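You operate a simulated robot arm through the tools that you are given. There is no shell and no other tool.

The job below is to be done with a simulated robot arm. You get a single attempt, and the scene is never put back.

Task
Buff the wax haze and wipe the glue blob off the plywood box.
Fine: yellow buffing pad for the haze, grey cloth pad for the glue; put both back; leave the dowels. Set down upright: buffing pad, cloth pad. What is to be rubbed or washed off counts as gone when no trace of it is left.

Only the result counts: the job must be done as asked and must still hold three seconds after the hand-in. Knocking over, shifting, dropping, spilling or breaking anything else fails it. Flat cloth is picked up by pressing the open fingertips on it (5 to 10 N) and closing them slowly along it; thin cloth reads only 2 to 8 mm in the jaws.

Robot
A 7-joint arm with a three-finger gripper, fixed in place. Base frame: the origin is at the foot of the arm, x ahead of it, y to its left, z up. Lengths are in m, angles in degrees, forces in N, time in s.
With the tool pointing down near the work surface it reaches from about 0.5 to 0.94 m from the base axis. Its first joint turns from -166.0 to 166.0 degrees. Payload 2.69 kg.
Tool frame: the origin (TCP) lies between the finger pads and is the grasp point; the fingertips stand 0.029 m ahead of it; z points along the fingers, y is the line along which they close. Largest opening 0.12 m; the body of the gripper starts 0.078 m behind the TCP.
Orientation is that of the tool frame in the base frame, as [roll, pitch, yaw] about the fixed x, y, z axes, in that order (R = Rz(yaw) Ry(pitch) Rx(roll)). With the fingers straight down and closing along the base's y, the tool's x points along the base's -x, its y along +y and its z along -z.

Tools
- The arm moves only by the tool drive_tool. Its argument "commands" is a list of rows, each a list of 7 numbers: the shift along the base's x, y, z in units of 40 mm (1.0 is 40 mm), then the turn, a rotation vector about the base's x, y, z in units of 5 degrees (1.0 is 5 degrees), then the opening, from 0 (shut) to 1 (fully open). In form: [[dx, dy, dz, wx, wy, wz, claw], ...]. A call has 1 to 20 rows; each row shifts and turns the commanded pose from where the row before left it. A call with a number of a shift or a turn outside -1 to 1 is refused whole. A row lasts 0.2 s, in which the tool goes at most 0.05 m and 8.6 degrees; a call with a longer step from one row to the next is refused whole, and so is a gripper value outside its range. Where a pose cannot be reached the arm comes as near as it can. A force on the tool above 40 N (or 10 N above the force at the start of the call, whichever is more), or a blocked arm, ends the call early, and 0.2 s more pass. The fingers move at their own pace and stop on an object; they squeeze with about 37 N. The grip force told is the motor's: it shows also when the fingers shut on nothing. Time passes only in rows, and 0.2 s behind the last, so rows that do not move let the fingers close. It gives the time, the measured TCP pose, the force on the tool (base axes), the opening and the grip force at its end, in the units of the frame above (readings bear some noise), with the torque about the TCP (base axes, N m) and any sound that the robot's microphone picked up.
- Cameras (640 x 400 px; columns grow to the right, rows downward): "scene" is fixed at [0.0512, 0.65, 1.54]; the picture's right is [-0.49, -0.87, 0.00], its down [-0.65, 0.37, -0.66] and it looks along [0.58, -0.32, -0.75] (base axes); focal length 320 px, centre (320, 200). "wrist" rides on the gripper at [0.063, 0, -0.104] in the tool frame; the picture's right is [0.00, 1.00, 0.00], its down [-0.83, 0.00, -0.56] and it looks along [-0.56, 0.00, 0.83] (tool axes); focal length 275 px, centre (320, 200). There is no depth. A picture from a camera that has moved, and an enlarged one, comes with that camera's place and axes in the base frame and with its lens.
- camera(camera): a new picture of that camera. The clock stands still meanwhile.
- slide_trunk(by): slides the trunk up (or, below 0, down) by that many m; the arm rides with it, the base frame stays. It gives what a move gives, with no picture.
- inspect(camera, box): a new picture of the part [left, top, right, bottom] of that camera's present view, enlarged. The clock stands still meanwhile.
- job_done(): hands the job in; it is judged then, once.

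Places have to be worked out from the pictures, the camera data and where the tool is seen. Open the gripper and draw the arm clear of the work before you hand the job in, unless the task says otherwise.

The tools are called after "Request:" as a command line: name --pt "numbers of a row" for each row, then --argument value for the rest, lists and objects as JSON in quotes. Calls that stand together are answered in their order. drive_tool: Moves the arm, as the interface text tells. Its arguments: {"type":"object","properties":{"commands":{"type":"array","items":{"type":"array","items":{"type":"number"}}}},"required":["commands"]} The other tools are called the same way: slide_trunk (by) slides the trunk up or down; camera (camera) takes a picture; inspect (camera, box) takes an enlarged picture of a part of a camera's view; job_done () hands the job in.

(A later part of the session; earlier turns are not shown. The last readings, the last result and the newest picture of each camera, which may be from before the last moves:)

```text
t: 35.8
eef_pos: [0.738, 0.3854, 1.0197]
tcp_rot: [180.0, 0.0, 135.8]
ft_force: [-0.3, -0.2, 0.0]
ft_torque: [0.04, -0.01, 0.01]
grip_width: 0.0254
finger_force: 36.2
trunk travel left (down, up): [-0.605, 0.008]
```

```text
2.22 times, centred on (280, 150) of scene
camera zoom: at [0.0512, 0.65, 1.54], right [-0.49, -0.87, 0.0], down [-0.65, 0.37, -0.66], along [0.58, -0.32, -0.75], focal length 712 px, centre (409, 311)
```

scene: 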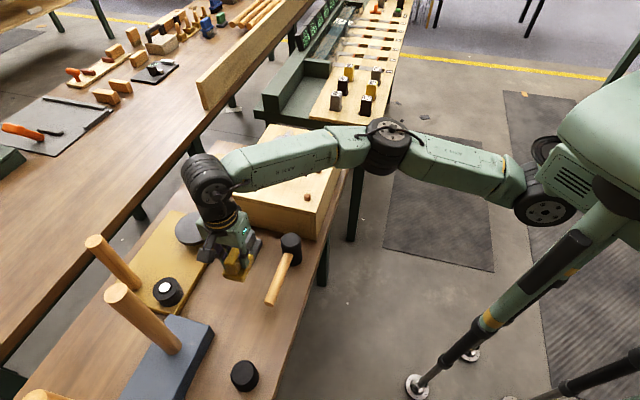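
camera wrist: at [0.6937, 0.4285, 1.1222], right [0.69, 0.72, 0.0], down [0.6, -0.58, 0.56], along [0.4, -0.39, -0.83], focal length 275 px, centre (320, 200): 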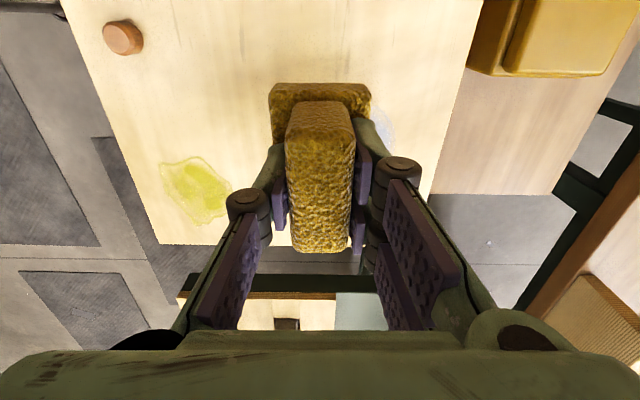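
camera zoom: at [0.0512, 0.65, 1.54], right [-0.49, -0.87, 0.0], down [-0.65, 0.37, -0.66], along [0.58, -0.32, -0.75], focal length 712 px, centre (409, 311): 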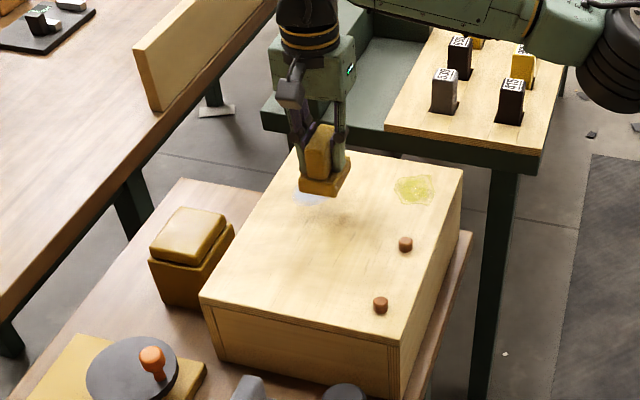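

Now over the near side of the haze. I'll move out to its centre and down close to the surface, then feel for contact in small steps.

Request:
drive_tool --pt "0.4 -0.05 -0.25 0 0 0 0" --pt "0.4 -0.05 -0.25 0 0 0 0" --pt "0.4 -0.1 -0.25 0 0 0 0" --pt "0.1 0 -0.1 0 0 0 0" --pt "0 0 0 0 0 0 0"

Request:
drive_tool --pt "0 0 -0.1 0 0 0 0" --pt "0 0 -0.1 0 0 0 0" --pt "0 0 0 0 0 0 0"

Request:
inspect --camera "scene" --box '[220, 90, 350, 190]'

```text
t: 37.0
eef_pos: [0.7899, 0.3776, 0.9851]
tcp_rot: [180.0, 0.0, 135.8]
ft_force: [0.1, 0.9, -0.4]
ft_torque: [0.0, 0.02, 0.06]
grip_width: 0.0249
finger_force: 37.2
trunk travel left (down, up): [-0.605, 0.008]
```

```text
t: 37.8
eef_pos: [0.7905, 0.3781, 0.9773]
tcp_rot: [179.9, 0.0, 135.8]
ft_force: [1.2, 0.2, -1.1]
ft_torque: [-0.03, -0.01, -0.01]
grip_width: 0.025
finger_force: 36.7
trunk travel left (down, up): [-0.605, 0.008]
```

```text
4.00 times, centred on (285, 140) of scene
camera zoom: at [0.0512, 0.65, 1.54], right [-0.49, -0.87, 0.0], down [-0.65, 0.37, -0.66], along [0.58, -0.32, -0.75], focal length 1282 px, centre (460, 440)
```

zoom: 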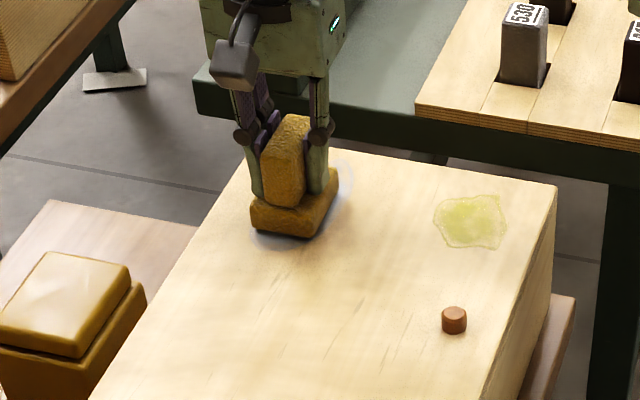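

The pad hovers just above the haze, with haze showing on both sides of it, so it is well centred. I'll continue down in 2 mm steps until contact.

Request:
drive_tool --pt "0 0 -0.05 0 0 0 0" --pt "0 0 -0.05 0 0 0 0" --pt "0 0 0 0 0 0 0"

Request:
drive_tool --pt "0 0 -0.05 0 0 0 0" --pt "0 0 -0.05 0 0 0 0" --pt "0 0 0 0 0 0 0"

```text
t: 38.6
eef_pos: [0.7905, 0.3779, 0.9757]
tcp_rot: [179.8, 0.0, 135.8]
ft_force: [3.5, 0.9, 12.5]
ft_torque: [-0.01, -0.03, 0.0]
grip_width: 0.0252
finger_force: 37.1
trunk travel left (down, up): [-0.605, 0.008]
```

```text
t: 39.4
eef_pos: [0.7893, 0.3776, 0.976]
tcp_rot: [179.5, 0.0, 135.7]
ft_force: [-3.3, -2.8, 12.2]
ft_torque: [-0.26, 0.34, 0.04]
grip_width: 0.025
finger_force: 36.7
trunk travel left (down, up): [-0.605, 0.008]
stopped in row 3: the force on the tool passed its limit at 41 N (the readings are from after the stop); the commanded pose is now the measured one
```

Contact is at TCP z≈0.976 and about 12 N now presses the pad on the surface. I'll start buffing along the haze's long axis with gentle strokes.

Request:
drive_tool --pt "-0.215 0.209 0 0 0 0 0" --pt "-0.215 0.209 0 0 0 0 0" --pt "-0.215 0.209 0 0 0 0 0" --pt "0.215 -0.209 0 0 0 0 0" --pt "0.215 -0.209 0 0 0 0 0" --pt "0.215 -0.209 0 0 0 0 0" --pt "0 0 0 0 0 0 0"

Request:
inspect --camera "scene" --box '[220, 90, 350, 190]'

Request:
camera --camera "wrist"

```text
t: 41.0
eef_pos: [0.7886, 0.3782, 0.9737]
tcp_rot: [179.5, 0.1, 135.9]
ft_force: [-8.4, 11.8, 24.1]
ft_torque: [0.53, 0.36, -0.01]
grip_width: 0.0251
finger_force: 37.4
trunk travel left (down, up): [-0.605, 0.008]
```

```text
4.00 times, centred on (285, 140) of scene
camera zoom: at [0.0512, 0.65, 1.54], right [-0.49, -0.87, 0.0], down [-0.65, 0.37, -0.66], along [0.58, -0.32, -0.75], focal length 1282 px, centre (460, 440)
```

zoom: 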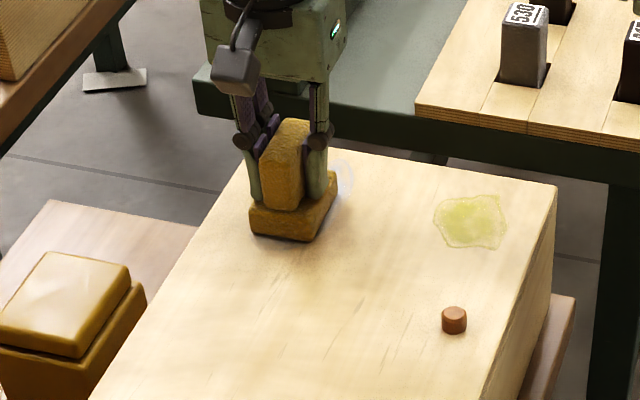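

```text
taken
camera wrist: at [0.7426, 0.421, 1.0784], right [0.69, 0.72, 0.01], down [0.6, -0.58, 0.56], along [0.41, -0.38, -0.83], focal length 275 px, centre (320, 200)
```

wrist: 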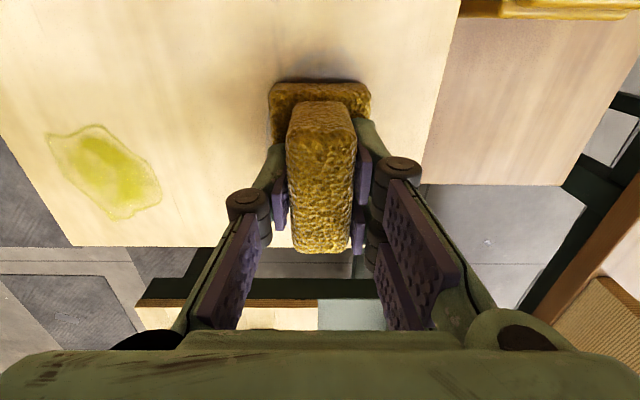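

The near side of the haze is already clean after one stroke. The force is a bit high at 24 N, so I'll ease up slightly and buff the far part.

Request:
drive_tool --pt "0 0 0.04 0 0 0 0" --pt "0.215 -0.209 0 0 0 0 0" --pt "0.215 -0.209 0 0 0 0 0" --pt "0.215 -0.209 0 0 0 0 0" --pt "0 0 0 0 0 0 0"

Request:
inspect --camera "scene" --box '[220, 90, 350, 190]'

```text
t: 42.2
eef_pos: [0.8156, 0.3523, 0.9742]
tcp_rot: [179.5, 0.1, 135.7]
ft_force: [-4.4, 2.7, 12.6]
ft_torque: [0.07, 0.23, 0.0]
grip_width: 0.0251
finger_force: 36.9
trunk travel left (down, up): [-0.605, 0.008]
```

```text
4.00 times, centred on (285, 140) of scene
camera zoom: at [0.0512, 0.65, 1.54], right [-0.49, -0.87, 0.0], down [-0.65, 0.37, -0.66], along [0.58, -0.32, -0.75], focal length 1282 px, centre (460, 440)
```

zoom: 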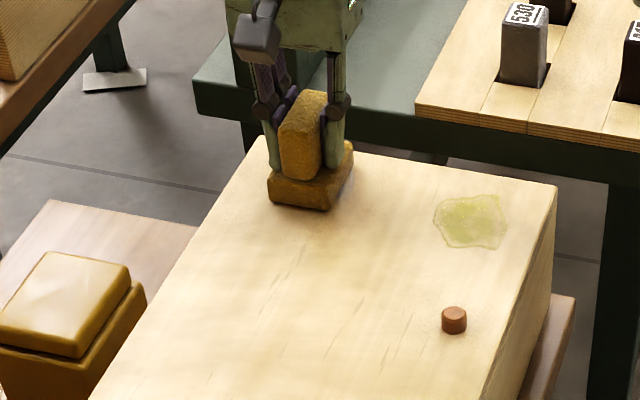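

No haze is visible around the pad now. I'll do two more offset passes over the whole area so the fringe on both sides is covered too.

Request:
drive_tool --pt "0.108 -0.105 0 0 0 0 0" --pt "0.209 0.215 0 0 0 0 0" --pt "-0.215 0.209 0 0 0 0 0" --pt "-0.215 0.209 0 0 0 0 0" --pt "-0.215 0.209 0 0 0 0 0" --pt "-0.215 0.209 0 0 0 0 0" --pt "-0.215 0.209 0 0 0 0 0" --pt "-0.215 0.209 0 0 0 0 0" --pt "-0.215 0.209 0 0 0 0 0" --pt "0 0 0 0 0 0 0"

Request:
drive_tool --pt "-0.209 -0.215 0 0 0 0 0" --pt "-0.209 -0.215 0 0 0 0 0" --pt "0.215 -0.209 0 0 0 0 0" --pt "0.215 -0.209 0 0 0 0 0" --pt "0.215 -0.209 0 0 0 0 0" --pt "0.215 -0.209 0 0 0 0 0" --pt "0.215 -0.209 0 0 0 0 0" --pt "0.215 -0.209 0 0 0 0 0" --pt "0.215 -0.209 0 0 0 0 0" --pt "0.209 0.215 0 0 0 0 0" --pt "0 0 0 0 0 0 0"

Request:
inspect --camera "scene" --box '[220, 90, 350, 190]'

```text
t: 44.4
eef_pos: [0.7687, 0.4166, 0.9743]
tcp_rot: [179.5, 0.1, 135.8]
ft_force: [4.0, -4.1, 14.5]
ft_torque: [-0.31, -0.14, 0.0]
grip_width: 0.0253
finger_force: 36.9
trunk travel left (down, up): [-0.605, 0.008]
```

```text
t: 46.8
eef_pos: [0.8213, 0.3466, 0.9747]
tcp_rot: [179.6, 0.0, 135.7]
ft_force: [-2.1, -3.0, 6.5]
ft_torque: [-0.12, 0.21, 0.05]
grip_width: 0.0252
finger_force: 37.2
trunk travel left (down, up): [-0.605, 0.008]
```

```text
4.00 times, centred on (285, 140) of scene
camera zoom: at [0.0512, 0.65, 1.54], right [-0.49, -0.87, 0.0], down [-0.65, 0.37, -0.66], along [0.58, -0.32, -0.75], focal length 1282 px, centre (460, 440)
```

zoom: 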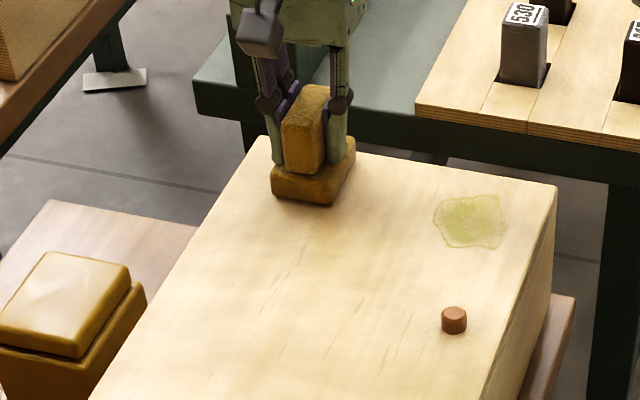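

The top looks clean from here. I'll lift off inward and check the haze area from the wrist camera.

Request:
drive_tool --pt "-0.1 -0.05 0.2 0 0 0 0" --pt "-0.3 -0.1 0.25 0 0 0 0" --pt "-0.4 -0.2 0.3 0 0 0 0" --pt "-0.4 -0.2 0.3 0 0 0 0" --pt "-0.4 -0.2 0.2 0 0 0 0" --pt "-0.4 -0.2 0 0 0 0 0" --pt "-0.1 -0.1 0 0 0 0 0" --pt "0 0 0 0 0 0 0"

Request:
camera --camera "wrist"

Request:
inspect --camera "wrist" --box '[340, 0, 520, 200]'

Request:
inspect --camera "scene" --box '[240, 110, 350, 180]'

```text
t: 48.6
eef_pos: [0.736, 0.3069, 1.0235]
tcp_rot: [179.6, 0.1, 135.6]
ft_force: [-0.1, 0.2, -0.1]
ft_torque: [-0.03, 0.01, 0.01]
grip_width: 0.0252
finger_force: 36.9
trunk travel left (down, up): [-0.605, 0.008]
```

```text
taken
camera wrist: at [0.6915, 0.349, 1.1273], right [0.69, 0.72, 0.01], down [0.59, -0.58, 0.56], along [0.4, -0.38, -0.83], focal length 275 px, centre (320, 200)
```

wrist: 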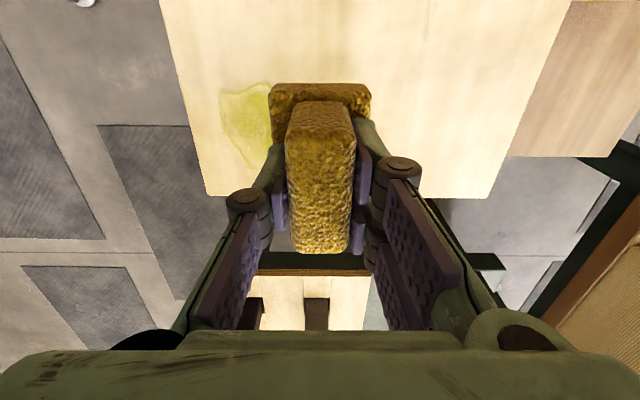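

```text
2.00 times, centred on (430, 100) of wrist
camera zoom: at [0.6915, 0.349, 1.1273], right [0.69, 0.72, 0.01], down [0.59, -0.58, 0.56], along [0.4, -0.38, -0.83], focal length 551 px, centre (100, 400)
```

zoom: 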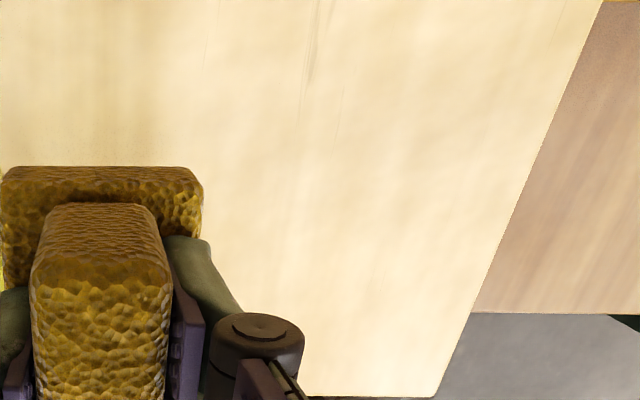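

```text
5.71 times, centred on (295, 145) of scene
camera zoom: at [0.0512, 0.65, 1.54], right [-0.49, -0.87, 0.0], down [-0.65, 0.37, -0.66], along [0.58, -0.32, -0.75], focal length 1831 px, centre (463, 514)
```

zoom: 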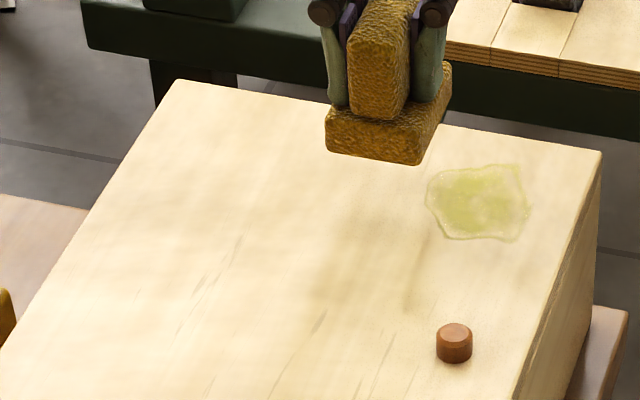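

From both views the haze looks gone, but the pad hides a piece of the area. I'll start the way back and check once it is uncovered.

Request:
drive_tool --pt "-0.25 0.16 0 0 0 0 0" --pt "-0.5 0.4 0 0 0 0 0" --pt "-0.5 0.45 0 0 0 0 0" --pt "-0.5 0.45 0 0 0 0 0" --pt "-0.5 0.45 0 0 0 0 0" --pt "-0.5 0.45 0 0 0 0 0" --pt "-0.5 0.45 0 0 0 0 0" --pt "-0.3 0.25 0 0 0 0 0"

Request:
inspect --camera "scene" --box '[240, 110, 350, 180]'

Request:
camera --camera "wrist"

```text
t: 50.4
eef_pos: [0.5947, 0.4293, 1.0242]
tcp_rot: [179.6, 0.0, 135.8]
ft_force: [-0.1, -0.3, -0.5]
ft_torque: [0.0, 0.0, 0.06]
grip_width: 0.0254
finger_force: 36.7
trunk travel left (down, up): [-0.605, 0.008]
```

```text
5.71 times, centred on (295, 145) of scene
camera zoom: at [0.0512, 0.65, 1.54], right [-0.49, -0.87, 0.0], down [-0.65, 0.37, -0.66], along [0.58, -0.32, -0.75], focal length 1831 px, centre (463, 514)
```

zoom: 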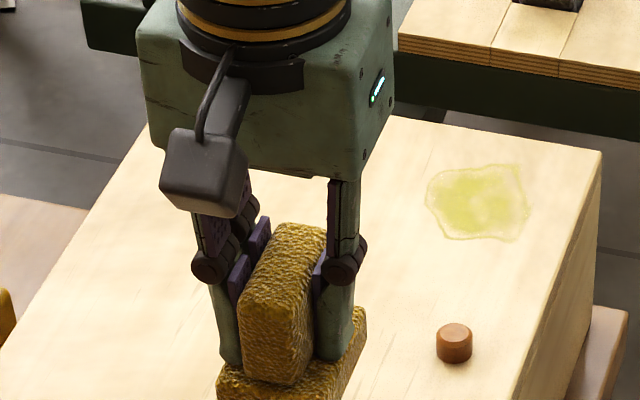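

```text
taken
camera wrist: at [0.5492, 0.4716, 1.1272], right [0.69, 0.72, 0.01], down [0.6, -0.58, 0.56], along [0.4, -0.38, -0.83], focal length 275 px, centre (320, 200)
```

wrist: 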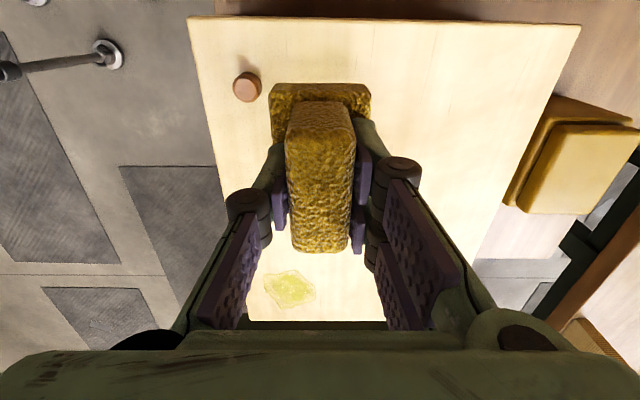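

The visible part of the box top is clean. I'll carry on back towards the pad's home, correcting the 0.4° roll, and look at the box again.

Request:
drive_tool --pt "-0.25 0.23 0 -0.057 0.056 0 0" --pt "-0.5 0.467 0 0 0 0 0" --pt "-0.5 0.467 0 0 0 0 0" --pt "-0.5 0.467 0 0 0 0 0" --pt "-0.5 0.467 0 0 0 0 0" --pt "-0.5 0.467 0 0 0 0 0" --pt "-0.5 0.467 0 0 0 0 0" --pt "-0.25 0.23 0 0 0 0 0" --pt "0 0 0 0 0 0 0"

Request:
inspect --camera "scene" --box '[240, 110, 350, 180]'

Request:
camera --camera "scene"

```text
t: 52.4
eef_pos: [0.4537, 0.5597, 1.0225]
tcp_rot: [-180.0, 0.1, 135.6]
ft_force: [0.5, 0.2, -1.0]
ft_torque: [0.02, 0.0, -0.01]
grip_width: 0.025
finger_force: 36.7
trunk travel left (down, up): [-0.605, 0.008]
```

```text
5.71 times, centred on (295, 145) of scene
camera zoom: at [0.0512, 0.65, 1.54], right [-0.49, -0.87, 0.0], down [-0.65, 0.37, -0.66], along [0.58, -0.32, -0.75], focal length 1831 px, centre (463, 514)
```

zoom: 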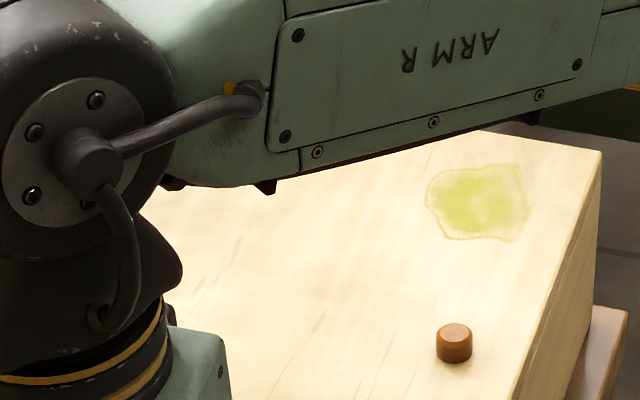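

```text
taken
```

scene: 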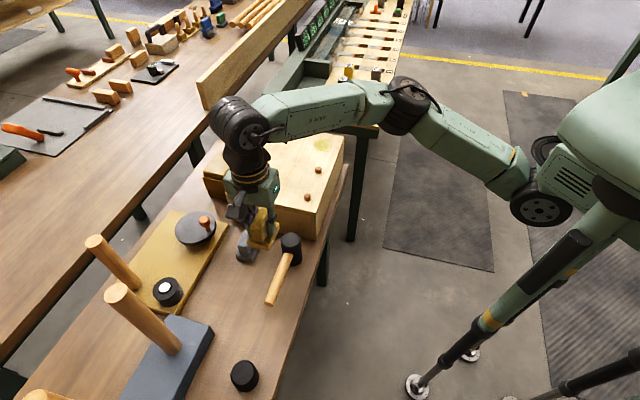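

I'm satisfied the haze is gone, and I'll re-check later with an empty gripper. Now I'll bring the buffing pad down towards its original spot at about (0.465, 0.671), yaw 135.7.

Request:
drive_tool --pt "0.036 0.22 -0.283 0 0 0 0" --pt "0.036 0.22 -0.283 0 0 0 0" --pt "0.036 0.22 -0.283 0 0 0 0" --pt "0.036 0.22 -0.283 0 0 0 0" --pt "0.036 0.22 -0.283 0 0 0 0" --pt "0.036 0.22 -0.283 0 0 0 0" --pt "0.036 0.22 -0.283 0 0 0 0" --pt "0.036 0.22 -0.283 0 0 0 0" --pt "0 0.2055 -0.235 0 0 0 0" --pt "0 0.2055 -0.235 0 0 0 0" --pt "0 0.2055 -0.235 0 0 0 0" --pt "0 0.2055 -0.235 0 0 0 0" --pt "0 0.2055 -0.235 0 0 0 0" --pt "0 0 0 0 0 0 0"

Request:
inspect --camera "scene" --box '[180, 210, 300, 310]'

```text
t: 55.4
eef_pos: [0.4662, 0.6703, 0.8855]
tcp_rot: [180.0, 0.1, 135.8]
ft_force: [0.2, 0.2, 0.0]
ft_torque: [-0.02, 0.0, 0.0]
grip_width: 0.0252
finger_force: 37.3
trunk travel left (down, up): [-0.605, 0.008]
```

```text
4.00 times, centred on (240, 260) of scene
camera zoom: at [0.0512, 0.65, 1.54], right [-0.49, -0.87, 0.0], down [-0.65, 0.37, -0.66], along [0.58, -0.32, -0.75], focal length 1282 px, centre (640, -40)
```

zoom: 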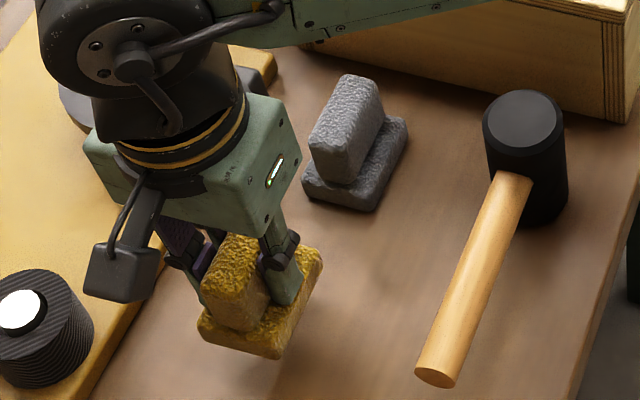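

Directly above home and level. I'll lower it gently, slowing near the bench.

Request:
drive_tool --pt "0 0 -0.2 0 0 0 0" --pt "0 0 -0.2 0 0 0 0" --pt "0 0 -0.2 0 0 0 0" --pt "0 0 -0.1 0 0 0 0" --pt "0 0 0 0 0 0 0"

Request:
drive_tool --pt "0 0 -0.05 0 0 0 0" --pt "0 0 -0.05 0 0 0 0" --pt "0 0 0 0 0 0 0"

```text
t: 56.6
eef_pos: [0.4666, 0.6713, 0.8586]
tcp_rot: [-179.9, 0.1, 135.8]
ft_force: [-0.3, 0.0, -1.6]
ft_torque: [-0.01, 0.03, -0.02]
grip_width: 0.0253
finger_force: 37.3
trunk travel left (down, up): [-0.605, 0.008]
```

```text
t: 57.4
eef_pos: [0.4665, 0.6696, 0.8544]
tcp_rot: [180.0, -0.1, 135.7]
ft_force: [-1.1, -0.5, -0.5]
ft_torque: [-0.04, 0.01, 0.0]
grip_width: 0.0252
finger_force: 36.8
trunk travel left (down, up): [-0.605, 0.008]
```

No contact yet at 0.854, so I'll keep going in 1–2 mm steps.

Request:
drive_tool --pt "0 0 -0.03 0 0 0 0" --pt "0 0 -0.03 0 0 0 0" --pt "0 0 0 0 0 0 0"

Request:
drive_tool --pt "0 0 -0.03 0 0 0 0" --pt "0 0 0 0 0 0 0"

```text
t: 58.2
eef_pos: [0.4656, 0.6711, 0.85]
tcp_rot: [-180.0, 0.0, 135.7]
ft_force: [0.0, -0.6, -0.3]
ft_torque: [0.01, 0.01, -0.01]
grip_width: 0.0251
finger_force: 37.0
trunk travel left (down, up): [-0.605, 0.008]
```

```text
t: 58.8
eef_pos: [0.4656, 0.6699, 0.8509]
tcp_rot: [179.9, 0.0, 135.7]
ft_force: [-0.2, -0.7, -0.1]
ft_torque: [0.01, 0.02, -0.02]
grip_width: 0.0251
finger_force: 37.1
trunk travel left (down, up): [-0.605, 0.008]
```

Request:
drive_tool --pt "0 0 -0.04 0 0 0 0" --pt "0 0 0 0 0 0 0"

Request:
inspect --camera "scene" --box '[190, 230, 290, 310]'

```text
t: 59.4
eef_pos: [0.4672, 0.6712, 0.8504]
tcp_rot: [179.9, 0.0, 135.7]
ft_force: [1.7, -0.9, 5.0]
ft_torque: [-0.09, -0.09, -0.01]
grip_width: 0.0252
finger_force: 37.0
trunk travel left (down, up): [-0.605, 0.008]
```

```text
5.00 times, centred on (240, 270) of scene
camera zoom: at [0.0512, 0.65, 1.54], right [-0.49, -0.87, 0.0], down [-0.65, 0.37, -0.66], along [0.58, -0.32, -0.75], focal length 1602 px, centre (720, -150)
```

zoom: 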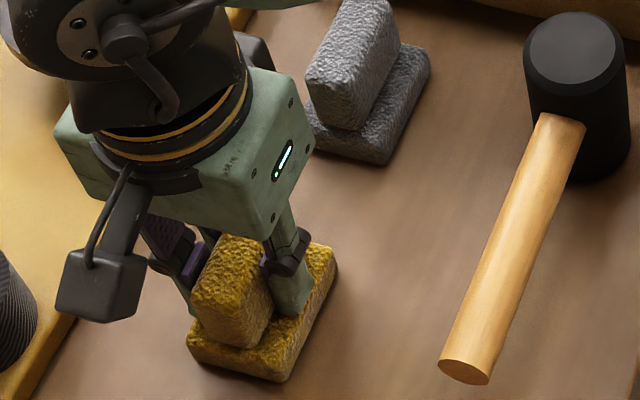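

Contact with about 5 N, so the pad is on the bench. I'll open the fingers, wait, then rise straight up.

Request:
drive_tool --pt "0 0 0 0 0 0 0.3" --pt "0 0 0 0 0 0 0.5" --pt "0 0 0 0 0 0 0.62" --pt "0 0 0 0 0 0 0.62" --pt "0 0 0.2 0 0 0 0.62" --pt "0 0 0.3 0 0 0 0.62" --pt "0 0 0.4 0 0 0 0.62" --pt "0 0 0.3 0 0 0 0.62" --pt "0 0 0 0 0 0 0.62"

Request:
inspect --camera "scene" --box '[180, 210, 300, 310]'

Request:
camera --camera "wrist"

```text
t: 61.4
eef_pos: [0.4664, 0.6712, 0.8969]
tcp_rot: [-180.0, 0.0, 135.8]
ft_force: [-0.2, -0.1, 1.1]
ft_torque: [-0.05, 0.0, -0.03]
grip_width: 0.0743
finger_force: 0.1
trunk travel left (down, up): [-0.605, 0.008]
```

```text
4.00 times, centred on (240, 260) of scene
camera zoom: at [0.0512, 0.65, 1.54], right [-0.49, -0.87, 0.0], down [-0.65, 0.37, -0.66], along [0.58, -0.32, -0.75], focal length 1282 px, centre (640, -40)
```

zoom: 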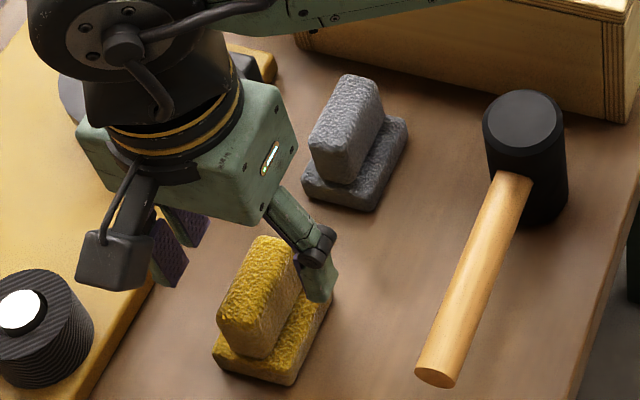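

```text
taken
camera wrist: at [0.4212, 0.714, 1.0007], right [0.69, 0.72, 0.0], down [0.6, -0.58, 0.56], along [0.4, -0.39, -0.83], focal length 275 px, centre (320, 200)
```

wrist: 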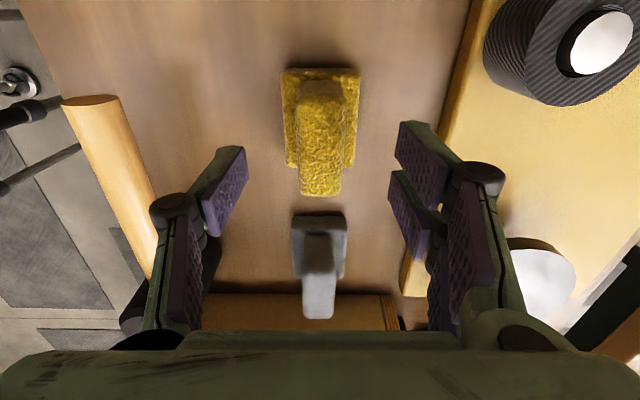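

The buffing pad is back at its place, upright. Next is the grey cloth pad at about (0.549, 0.587): I'll slide over to it along the shared axis at a safe height.

Request:
drive_tool --pt "0 0 0.4 0 0 0 0.62" --pt "0.2 -0.2 0.4 0 0 0 0.62" --pt "0.4 -0.4 0 0 0 0 0.62" --pt "0.4 -0.4 0 0 0 0 0.62" --pt "0.4 -0.4 0 0 0 0 0.62" --pt "0.3 -0.32 0 0 0 0 0.62" --pt "0 0 0 0 0 0 0.62"

Request:
camera --camera "wrist"

Request:
camera --camera "scene"

```text
t: 63.0
eef_pos: [0.5329, 0.6013, 0.9297]
tcp_rot: [180.0, 0.0, 135.9]
ft_force: [0.0, -0.1, -0.8]
ft_torque: [0.0, 0.0, -0.01]
grip_width: 0.0742
finger_force: 0.0
trunk travel left (down, up): [-0.605, 0.008]
```

```text
taken
camera wrist: at [0.4889, 0.6447, 1.0332], right [0.69, 0.72, 0.0], down [0.6, -0.58, 0.56], along [0.4, -0.39, -0.83], focal length 275 px, centre (320, 200)
```

wrist: 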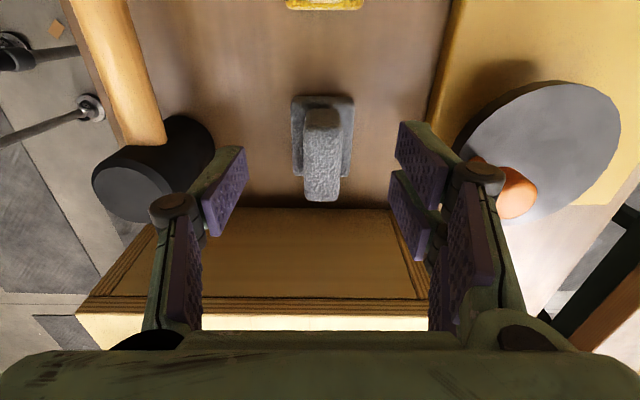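

```text
taken
```

scene: 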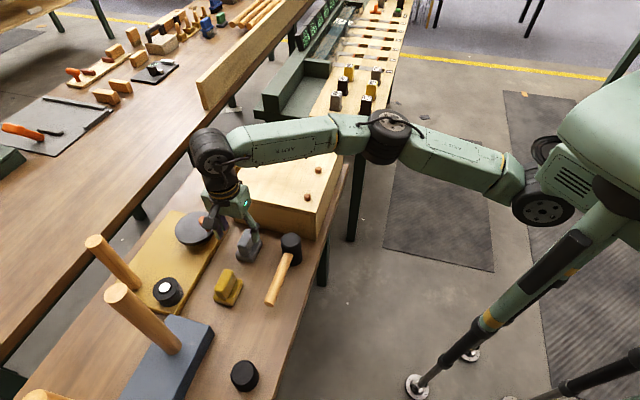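

The mallet head and the sanding disc flank the grey pad, so I'll descend with a narrower opening (about 50 mm). First I'll zoom in to centre precisely.

Request:
inspect --camera "wrist" --box '[250, 80, 400, 220]'

Request:
inspect --camera "wrist" --box '[80, 80, 340, 240]'

```text
2.86 times, centred on (325, 150) of wrist
camera zoom: at [0.4889, 0.6447, 1.0332], right [0.69, 0.72, 0.0], down [0.6, -0.58, 0.56], along [0.4, -0.39, -0.83], focal length 786 px, centre (306, 343)
```

zoom: 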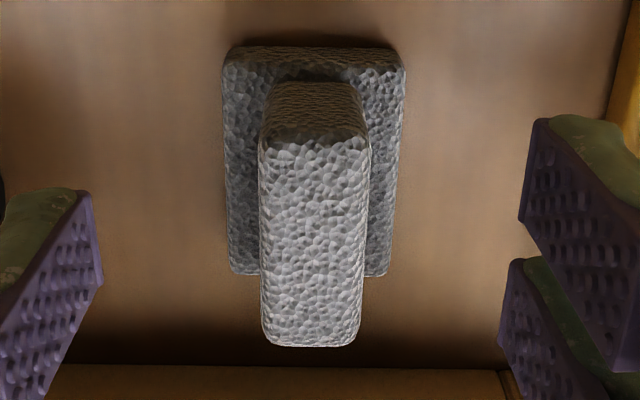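

```text
2.46 times, centred on (210, 160) of wrist
camera zoom: at [0.4889, 0.6447, 1.0332], right [0.69, 0.72, 0.0], down [0.6, -0.58, 0.56], along [0.4, -0.39, -0.83], focal length 678 px, centre (591, 298)
```

zoom: 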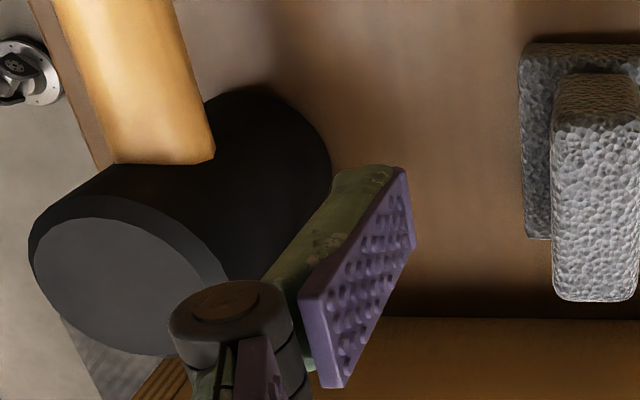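

Grey handle centre at about (0.551, 0.586), aligned with the tool, and there's ample clearance to the mallet. I'll descend to TCP z≈0.850 with a 55 mm opening.

Request:
drive_tool --pt "0.225 -0.1875 -0.1 0 0 0 0.46" --pt "0.225 -0.1875 -0.1 0 0 0 0.46" --pt "0 0 0 0 0 0 0.46" --pt "0 0 -0.3 0 0 0 0.46" --pt "0 0 -0.3 0 0 0 0.46" --pt "0 0 -0.3 0 0 0 0.46" --pt "0 0 -0.3 0 0 0 0.46" --pt "0 0 -0.3 0 0 0 0.46" --pt "0 0 -0.25 0 0 0 0.46" --pt "0 0 0 0 0 0 0.46"

Request:
camera --camera "wrist"

Request:
inspect --camera "scene" --box '[190, 190, 310, 290]'

```text
t: 65.2
eef_pos: [0.5529, 0.588, 0.851]
tcp_rot: [180.0, -0.1, 135.6]
ft_force: [-0.3, -0.1, 0.6]
ft_torque: [0.0, 0.0, 0.0]
grip_width: 0.0551
finger_force: 0.0
trunk travel left (down, up): [-0.605, 0.008]
```

```text
taken
camera wrist: at [0.5079, 0.63, 0.9546], right [0.69, 0.72, 0.0], down [0.6, -0.58, 0.56], along [0.4, -0.39, -0.83], focal length 275 px, centre (320, 200)
```

wrist: 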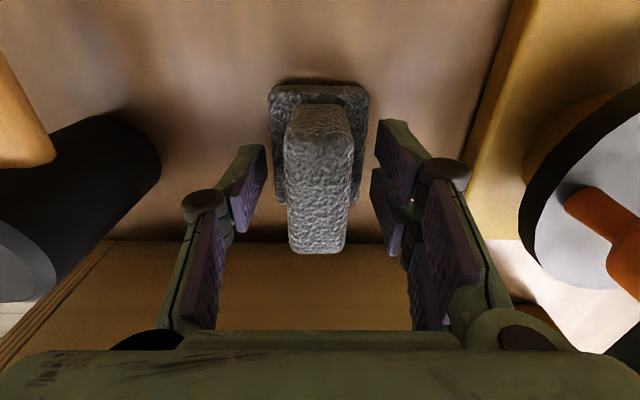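

```text
4.00 times, centred on (250, 240) of scene
camera zoom: at [0.0512, 0.65, 1.54], right [-0.49, -0.87, 0.0], down [-0.65, 0.37, -0.66], along [0.58, -0.32, -0.75], focal length 1282 px, centre (600, 40)
```

zoom: 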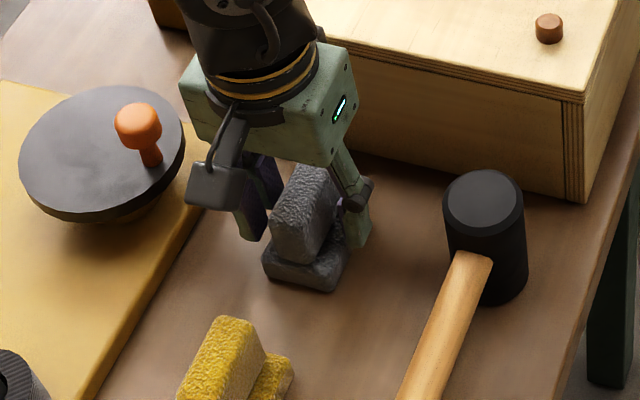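

Well centred and clear of its neighbours. I'll close on the grey handle and lift slowly.

Request:
drive_tool --pt "0 0 0 0 0 0 0.3" --pt "0 0 0 0 0 0 0.15" --pt "0 0 0 0 0 0 0" --pt "0 0 0 0 0 0 0" --pt "0 0 0 0 0 0 0" --pt "0 0 0 0 0 0 0" --pt "0 0 0 0 0 0 0"

Request:
drive_tool --pt "0 0 0.05 0 0 0 0" --pt "0 0 0.05 0 0 0 0" --pt "0 0 0.05 0 0 0 0" --pt "0 0 0.05 0 0 0 0" --pt "0 0 0.1 0 0 0 0" --pt "0 0 0.1 0 0 0 0" --pt "0 0 0 0 0 0 0"

Request:
camera --camera "wrist"

Request:
inspect --camera "scene" --box '[190, 190, 310, 290]'

```text
t: 66.8
eef_pos: [0.5526, 0.5877, 0.8526]
tcp_rot: [-179.9, -0.1, 135.7]
ft_force: [-0.3, 0.3, 0.2]
ft_torque: [0.0, 0.0, -0.02]
grip_width: 0.0253
finger_force: 36.7
trunk travel left (down, up): [-0.605, 0.008]
```

```text
t: 68.4
eef_pos: [0.5516, 0.5872, 0.8666]
tcp_rot: [-179.9, -0.1, 135.7]
ft_force: [0.5, -0.1, -0.6]
ft_torque: [-0.02, 0.02, 0.0]
grip_width: 0.0253
finger_force: 36.8
trunk travel left (down, up): [-0.605, 0.008]
```

```text
taken
camera wrist: at [0.5075, 0.6302, 0.9709], right [0.69, 0.72, 0.0], down [0.6, -0.58, 0.56], along [0.4, -0.39, -0.83], focal length 275 px, centre (320, 200)
```

wrist: 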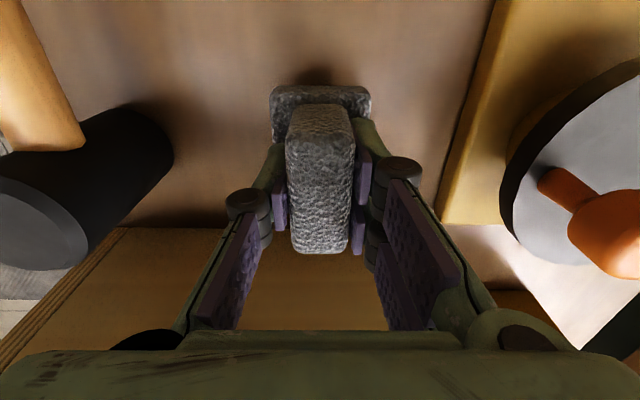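

```text
4.00 times, centred on (250, 240) of scene
camera zoom: at [0.0512, 0.65, 1.54], right [-0.49, -0.87, 0.0], down [-0.65, 0.37, -0.66], along [0.58, -0.32, -0.75], focal length 1282 px, centre (600, 40)
```

zoom: 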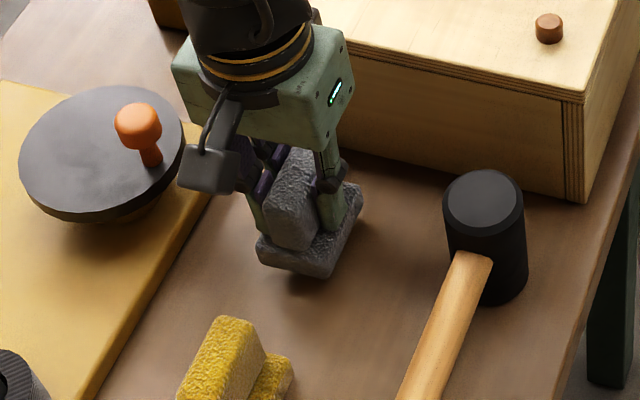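

The grey pad lifts cleanly. I'll raise it to z≈1.02 and carry it over the box to the glue blob at about (0.708, 0.263).

Request:
drive_tool --pt "0 0 0.15 0 0 0 0" --pt "0 0 0.25 0 0 0 0" --pt "0 0 0.3 0 0 0 0" --pt "0 0 0.3 0 0 0 0" --pt "0 0 0.3 0 0 0 0" --pt "0 0 0.3 0 0 0 0" --pt "0 0 0.3 0 0 0 0" --pt "0 0 0.3 0 0 0 0" --pt "0 0 0.3 0 0 0 0" --pt "0 0 0.3 0 0 0 0" --pt "0 0 0.3 0 0 0 0" --pt "0 -0.1 0.3 0 0 0 0" --pt "0 -0.1 0.3 0 0 0 0" --pt "0 -0.1 0.15 0 0 0 0" --pt "0 0 0 0 0 0 0"

Request:
drive_tool --pt "0.13 -0.27 0 0 0 0 0" --pt "0.26 -0.54 0 0 0 0 0" --pt "0.26 -0.54 0 0 0 0 0" --pt "0.26 -0.54 0 0 0 0 0" --pt "0.26 -0.54 0 0 0 0 0" --pt "0.26 -0.54 0 0 0 0 0" --pt "0.26 -0.54 0 0 0 0 0" --pt "0.26 -0.54 0 0 0 0 0" --pt "0.26 -0.54 0 0 0 0 0" --pt "0.26 -0.54 0 0 0 0 0" --pt "0.26 -0.54 0 0 0 0 0" --pt "0.26 -0.54 0 0 0 0 0" --pt "0.2 -0.4 0 0 0 0 0" --pt "0 0 0 0 0 0 0"

Request:
camera --camera "wrist"

Request:
inspect --camera "scene" --box '[230, 90, 370, 200]'

```text
t: 71.6
eef_pos: [0.552, 0.5742, 1.022]
tcp_rot: [179.9, -0.1, 135.9]
ft_force: [-0.5, 0.1, -0.9]
ft_torque: [-0.02, 0.01, 0.02]
grip_width: 0.0252
finger_force: 37.5
trunk travel left (down, up): [-0.605, 0.008]
```

```text
t: 74.6
eef_pos: [0.6803, 0.3106, 1.0216]
tcp_rot: [179.9, 0.1, 135.8]
ft_force: [0.1, -0.3, 0.5]
ft_torque: [0.02, 0.0, -0.03]
grip_width: 0.0251
finger_force: 37.0
trunk travel left (down, up): [-0.605, 0.008]
```

```text
taken
camera wrist: at [0.6353, 0.3531, 1.1251], right [0.69, 0.72, 0.0], down [0.6, -0.58, 0.56], along [0.4, -0.39, -0.83], focal length 275 px, centre (320, 200)
```

wrist: 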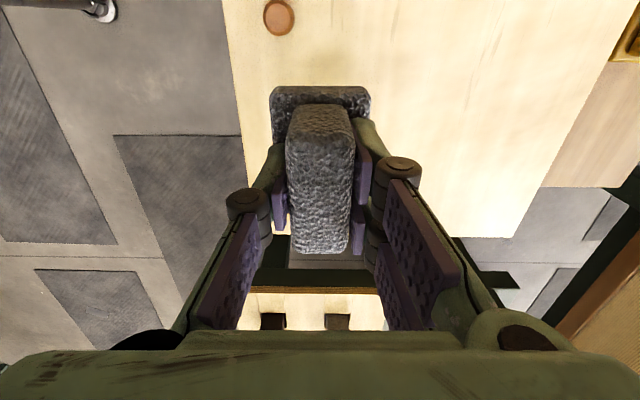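

```text
3.64 times, centred on (300, 145) of scene
camera zoom: at [0.0512, 0.65, 1.54], right [-0.49, -0.87, 0.0], down [-0.65, 0.37, -0.66], along [0.58, -0.32, -0.75], focal length 1165 px, centre (393, 400)
```

zoom: 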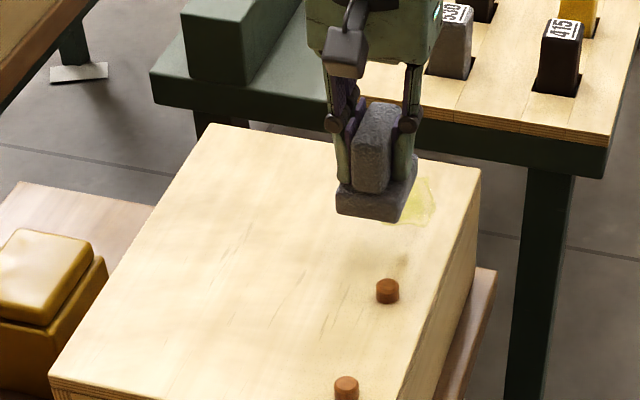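

The haze area is spotless in both views. I'll move over the glue's centre and lower towards the surface.

Request:
drive_tool --pt "0.23 -0.4 -0.1 0 0 0 0" --pt "0.23 -0.4 -0.2 0 0 0 0" --pt "0.23 -0.4 -0.2 0 0 0 0" --pt "0 0 -0.2 0 0 0 0" --pt "0 0 -0.15 0 0 0 0" --pt "0 0 0 0 0 0 0"

Request:
camera --camera "wrist"

Request:
inspect --camera "scene" --box '[240, 90, 370, 190]'

```text
t: 76.0
eef_pos: [0.7079, 0.2636, 0.9873]
tcp_rot: [-180.0, 0.1, 135.8]
ft_force: [0.3, 1.0, 0.1]
ft_torque: [0.0, -0.03, 0.0]
grip_width: 0.0251
finger_force: 37.2
trunk travel left (down, up): [-0.605, 0.008]
```

```text
taken
camera wrist: at [0.6623, 0.3054, 1.0908], right [0.69, 0.72, 0.0], down [0.6, -0.58, 0.56], along [0.4, -0.39, -0.83], focal length 275 px, centre (320, 200)
```

wrist: 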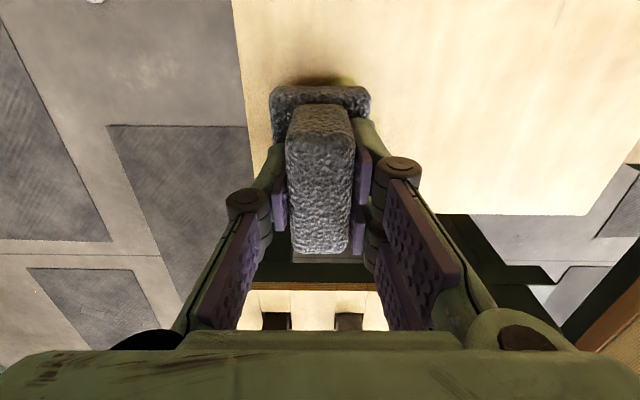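

```text
4.00 times, centred on (305, 140) of scene
camera zoom: at [0.0512, 0.65, 1.54], right [-0.49, -0.87, 0.0], down [-0.65, 0.37, -0.66], along [0.58, -0.32, -0.75], focal length 1282 px, centre (380, 440)
```

zoom: 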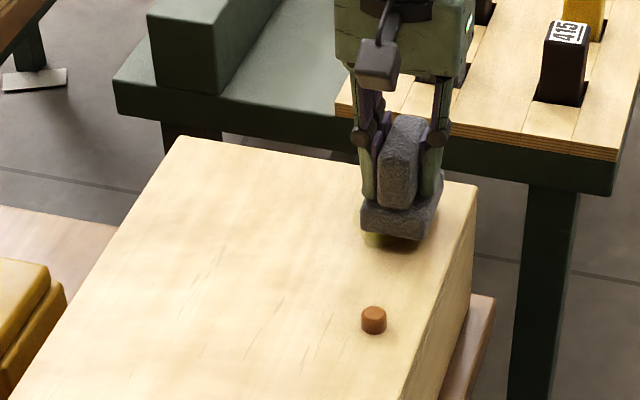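

The pad covers the glue almost entirely. I'll feel down for contact in small steps.

Request:
drive_tool --pt "0 0 -0.08 0 0 0 0" --pt "0 0 -0.08 0 0 0 0" --pt "0 0 0 0 0 0 0"

Request:
drive_tool --pt "0 0 -0.05 0 0 0 0" --pt "0 0 -0.03 0 0 0 0" --pt "0 0 0 0 0 0 0"

```text
t: 76.8
eef_pos: [0.7077, 0.2616, 0.9812]
tcp_rot: [180.0, 0.1, 135.6]
ft_force: [1.0, -0.2, -0.4]
ft_torque: [-0.02, -0.02, -0.03]
grip_width: 0.0252
finger_force: 37.5
trunk travel left (down, up): [-0.605, 0.008]
```

```text
t: 77.6
eef_pos: [0.7065, 0.2629, 0.9777]
tcp_rot: [179.8, 0.0, 135.7]
ft_force: [0.0, 0.4, -0.8]
ft_torque: [-0.02, -0.03, 0.02]
grip_width: 0.025
finger_force: 37.4
trunk travel left (down, up): [-0.605, 0.008]
```

Request:
drive_tool --pt "0 0 -0.04 0 0 0 0" --pt "0 0 0 0 0 0 0"

```text
t: 78.2
eef_pos: [0.706, 0.264, 0.9756]
tcp_rot: [180.0, 0.1, 135.7]
ft_force: [0.3, 0.2, 2.6]
ft_torque: [-0.01, 0.03, 0.02]
grip_width: 0.0253
finger_force: 36.5
trunk travel left (down, up): [-0.605, 0.008]
```

Contact is beginning at 2.6 N. I'll press slightly more and rub back and forth along the blob.

Request:
drive_tool --pt "0 0 -0.04 0 0 0 0" --pt "-0.215 0.209 0 0 0 0 0" --pt "-0.215 0.209 0 0 0 0 0" --pt "0.215 -0.209 0 0 0 0 0" --pt "0.215 -0.209 0 0 0 0 0" --pt "0.215 -0.209 0 0 0 0 0" --pt "0.215 -0.209 0 0 0 0 0" --pt "-0.215 0.209 0 0 0 0 0" --pt "-0.215 0.209 0 0 0 0 0" --pt "0 0 0 0 0 0 0"

Request:
inspect --camera "scene" --box '[240, 90, 370, 190]'

Request:
camera --camera "wrist"

```text
t: 80.4
eef_pos: [0.7085, 0.2613, 0.9763]
tcp_rot: [179.8, 0.2, 135.6]
ft_force: [8.8, -8.4, 22.0]
ft_torque: [-0.3, -0.32, -0.04]
grip_width: 0.0254
finger_force: 36.7
trunk travel left (down, up): [-0.605, 0.008]
```

```text
4.00 times, centred on (305, 140) of scene
camera zoom: at [0.0512, 0.65, 1.54], right [-0.49, -0.87, 0.0], down [-0.65, 0.37, -0.66], along [0.58, -0.32, -0.75], focal length 1282 px, centre (380, 440)
```

zoom: 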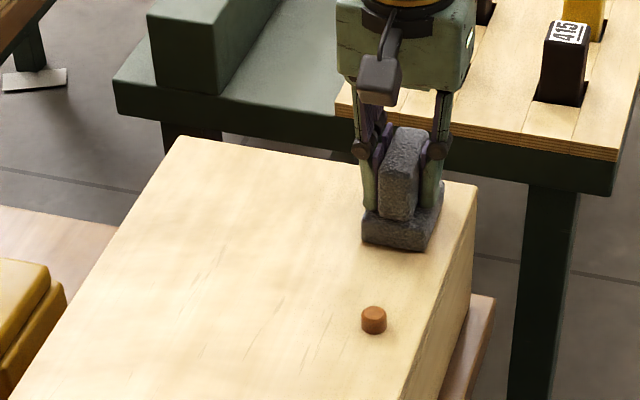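

```text
taken
camera wrist: at [0.6627, 0.3042, 1.0793], right [0.7, 0.72, 0.0], down [0.59, -0.58, 0.56], along [0.4, -0.39, -0.83], focal length 275 px, centre (320, 200)
```

wrist: 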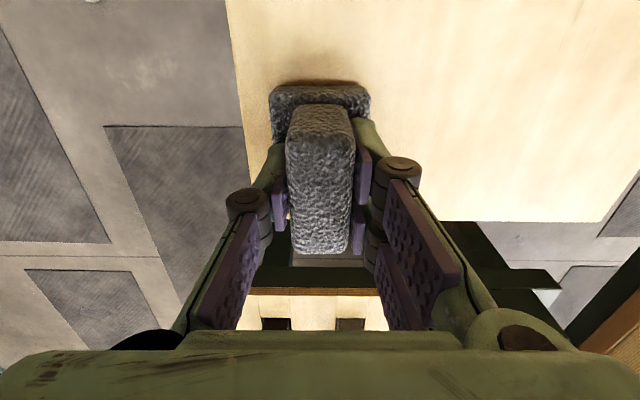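

Forces are a bit high at 22 N. I'll ease up slightly and make offset passes on both sides to catch the blob's edges.

Request:
drive_tool --pt "0 0 0.04 0 0 0 0" --pt "0.314 0.323 0 0 0 0 0" --pt "-0.215 0.209 0 0 0 0 0" --pt "-0.215 0.209 0 0 0 0 0" --pt "0.215 -0.209 0 0 0 0 0" --pt "0.215 -0.209 0 0 0 0 0" --pt "0.215 -0.209 0 0 0 0 0" --pt "0.215 -0.209 0 0 0 0 0" --pt "-0.215 0.209 0 0 0 0 0" --pt "-0.215 0.209 0 0 0 0 0" --pt "-0.26 -0.269 0 0 0 0 0" --pt "-0.26 -0.269 0 0 0 0 0" --pt "-0.215 0.209 0 0 0 0 0" --pt "-0.215 0.209 0 0 0 0 0" --pt "0.215 -0.209 0 0 0 0 0" --pt "0.215 -0.209 0 0 0 0 0" --pt "0.215 -0.209 0 0 0 0 0" --pt "0.215 -0.209 0 0 0 0 0" --pt "-0.215 0.209 0 0 0 0 0" --pt "0 0 0 0 0 0 0"

Request:
inspect --camera "scene" --box '[240, 90, 370, 190]'

```text
t: 84.6
eef_pos: [0.7089, 0.246, 0.9766]
tcp_rot: [179.9, 0.0, 135.7]
ft_force: [0.4, 0.4, 0.0]
ft_torque: [0.01, 0.0, -0.01]
grip_width: 0.0252
finger_force: 36.8
trunk travel left (down, up): [-0.605, 0.008]
```

```text
4.00 times, centred on (305, 140) of scene
camera zoom: at [0.0512, 0.65, 1.54], right [-0.49, -0.87, 0.0], down [-0.65, 0.37, -0.66], along [0.58, -0.32, -0.75], focal length 1282 px, centre (380, 440)
```

zoom: 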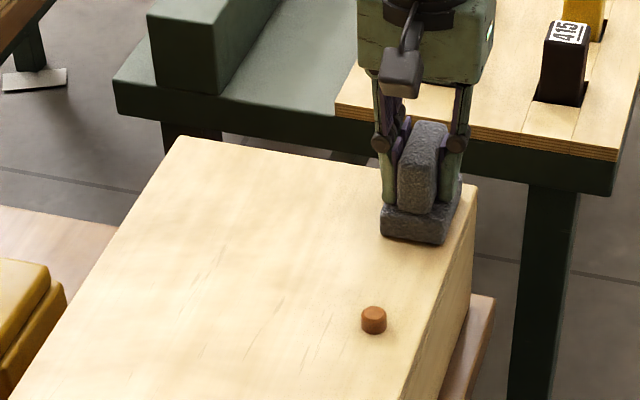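

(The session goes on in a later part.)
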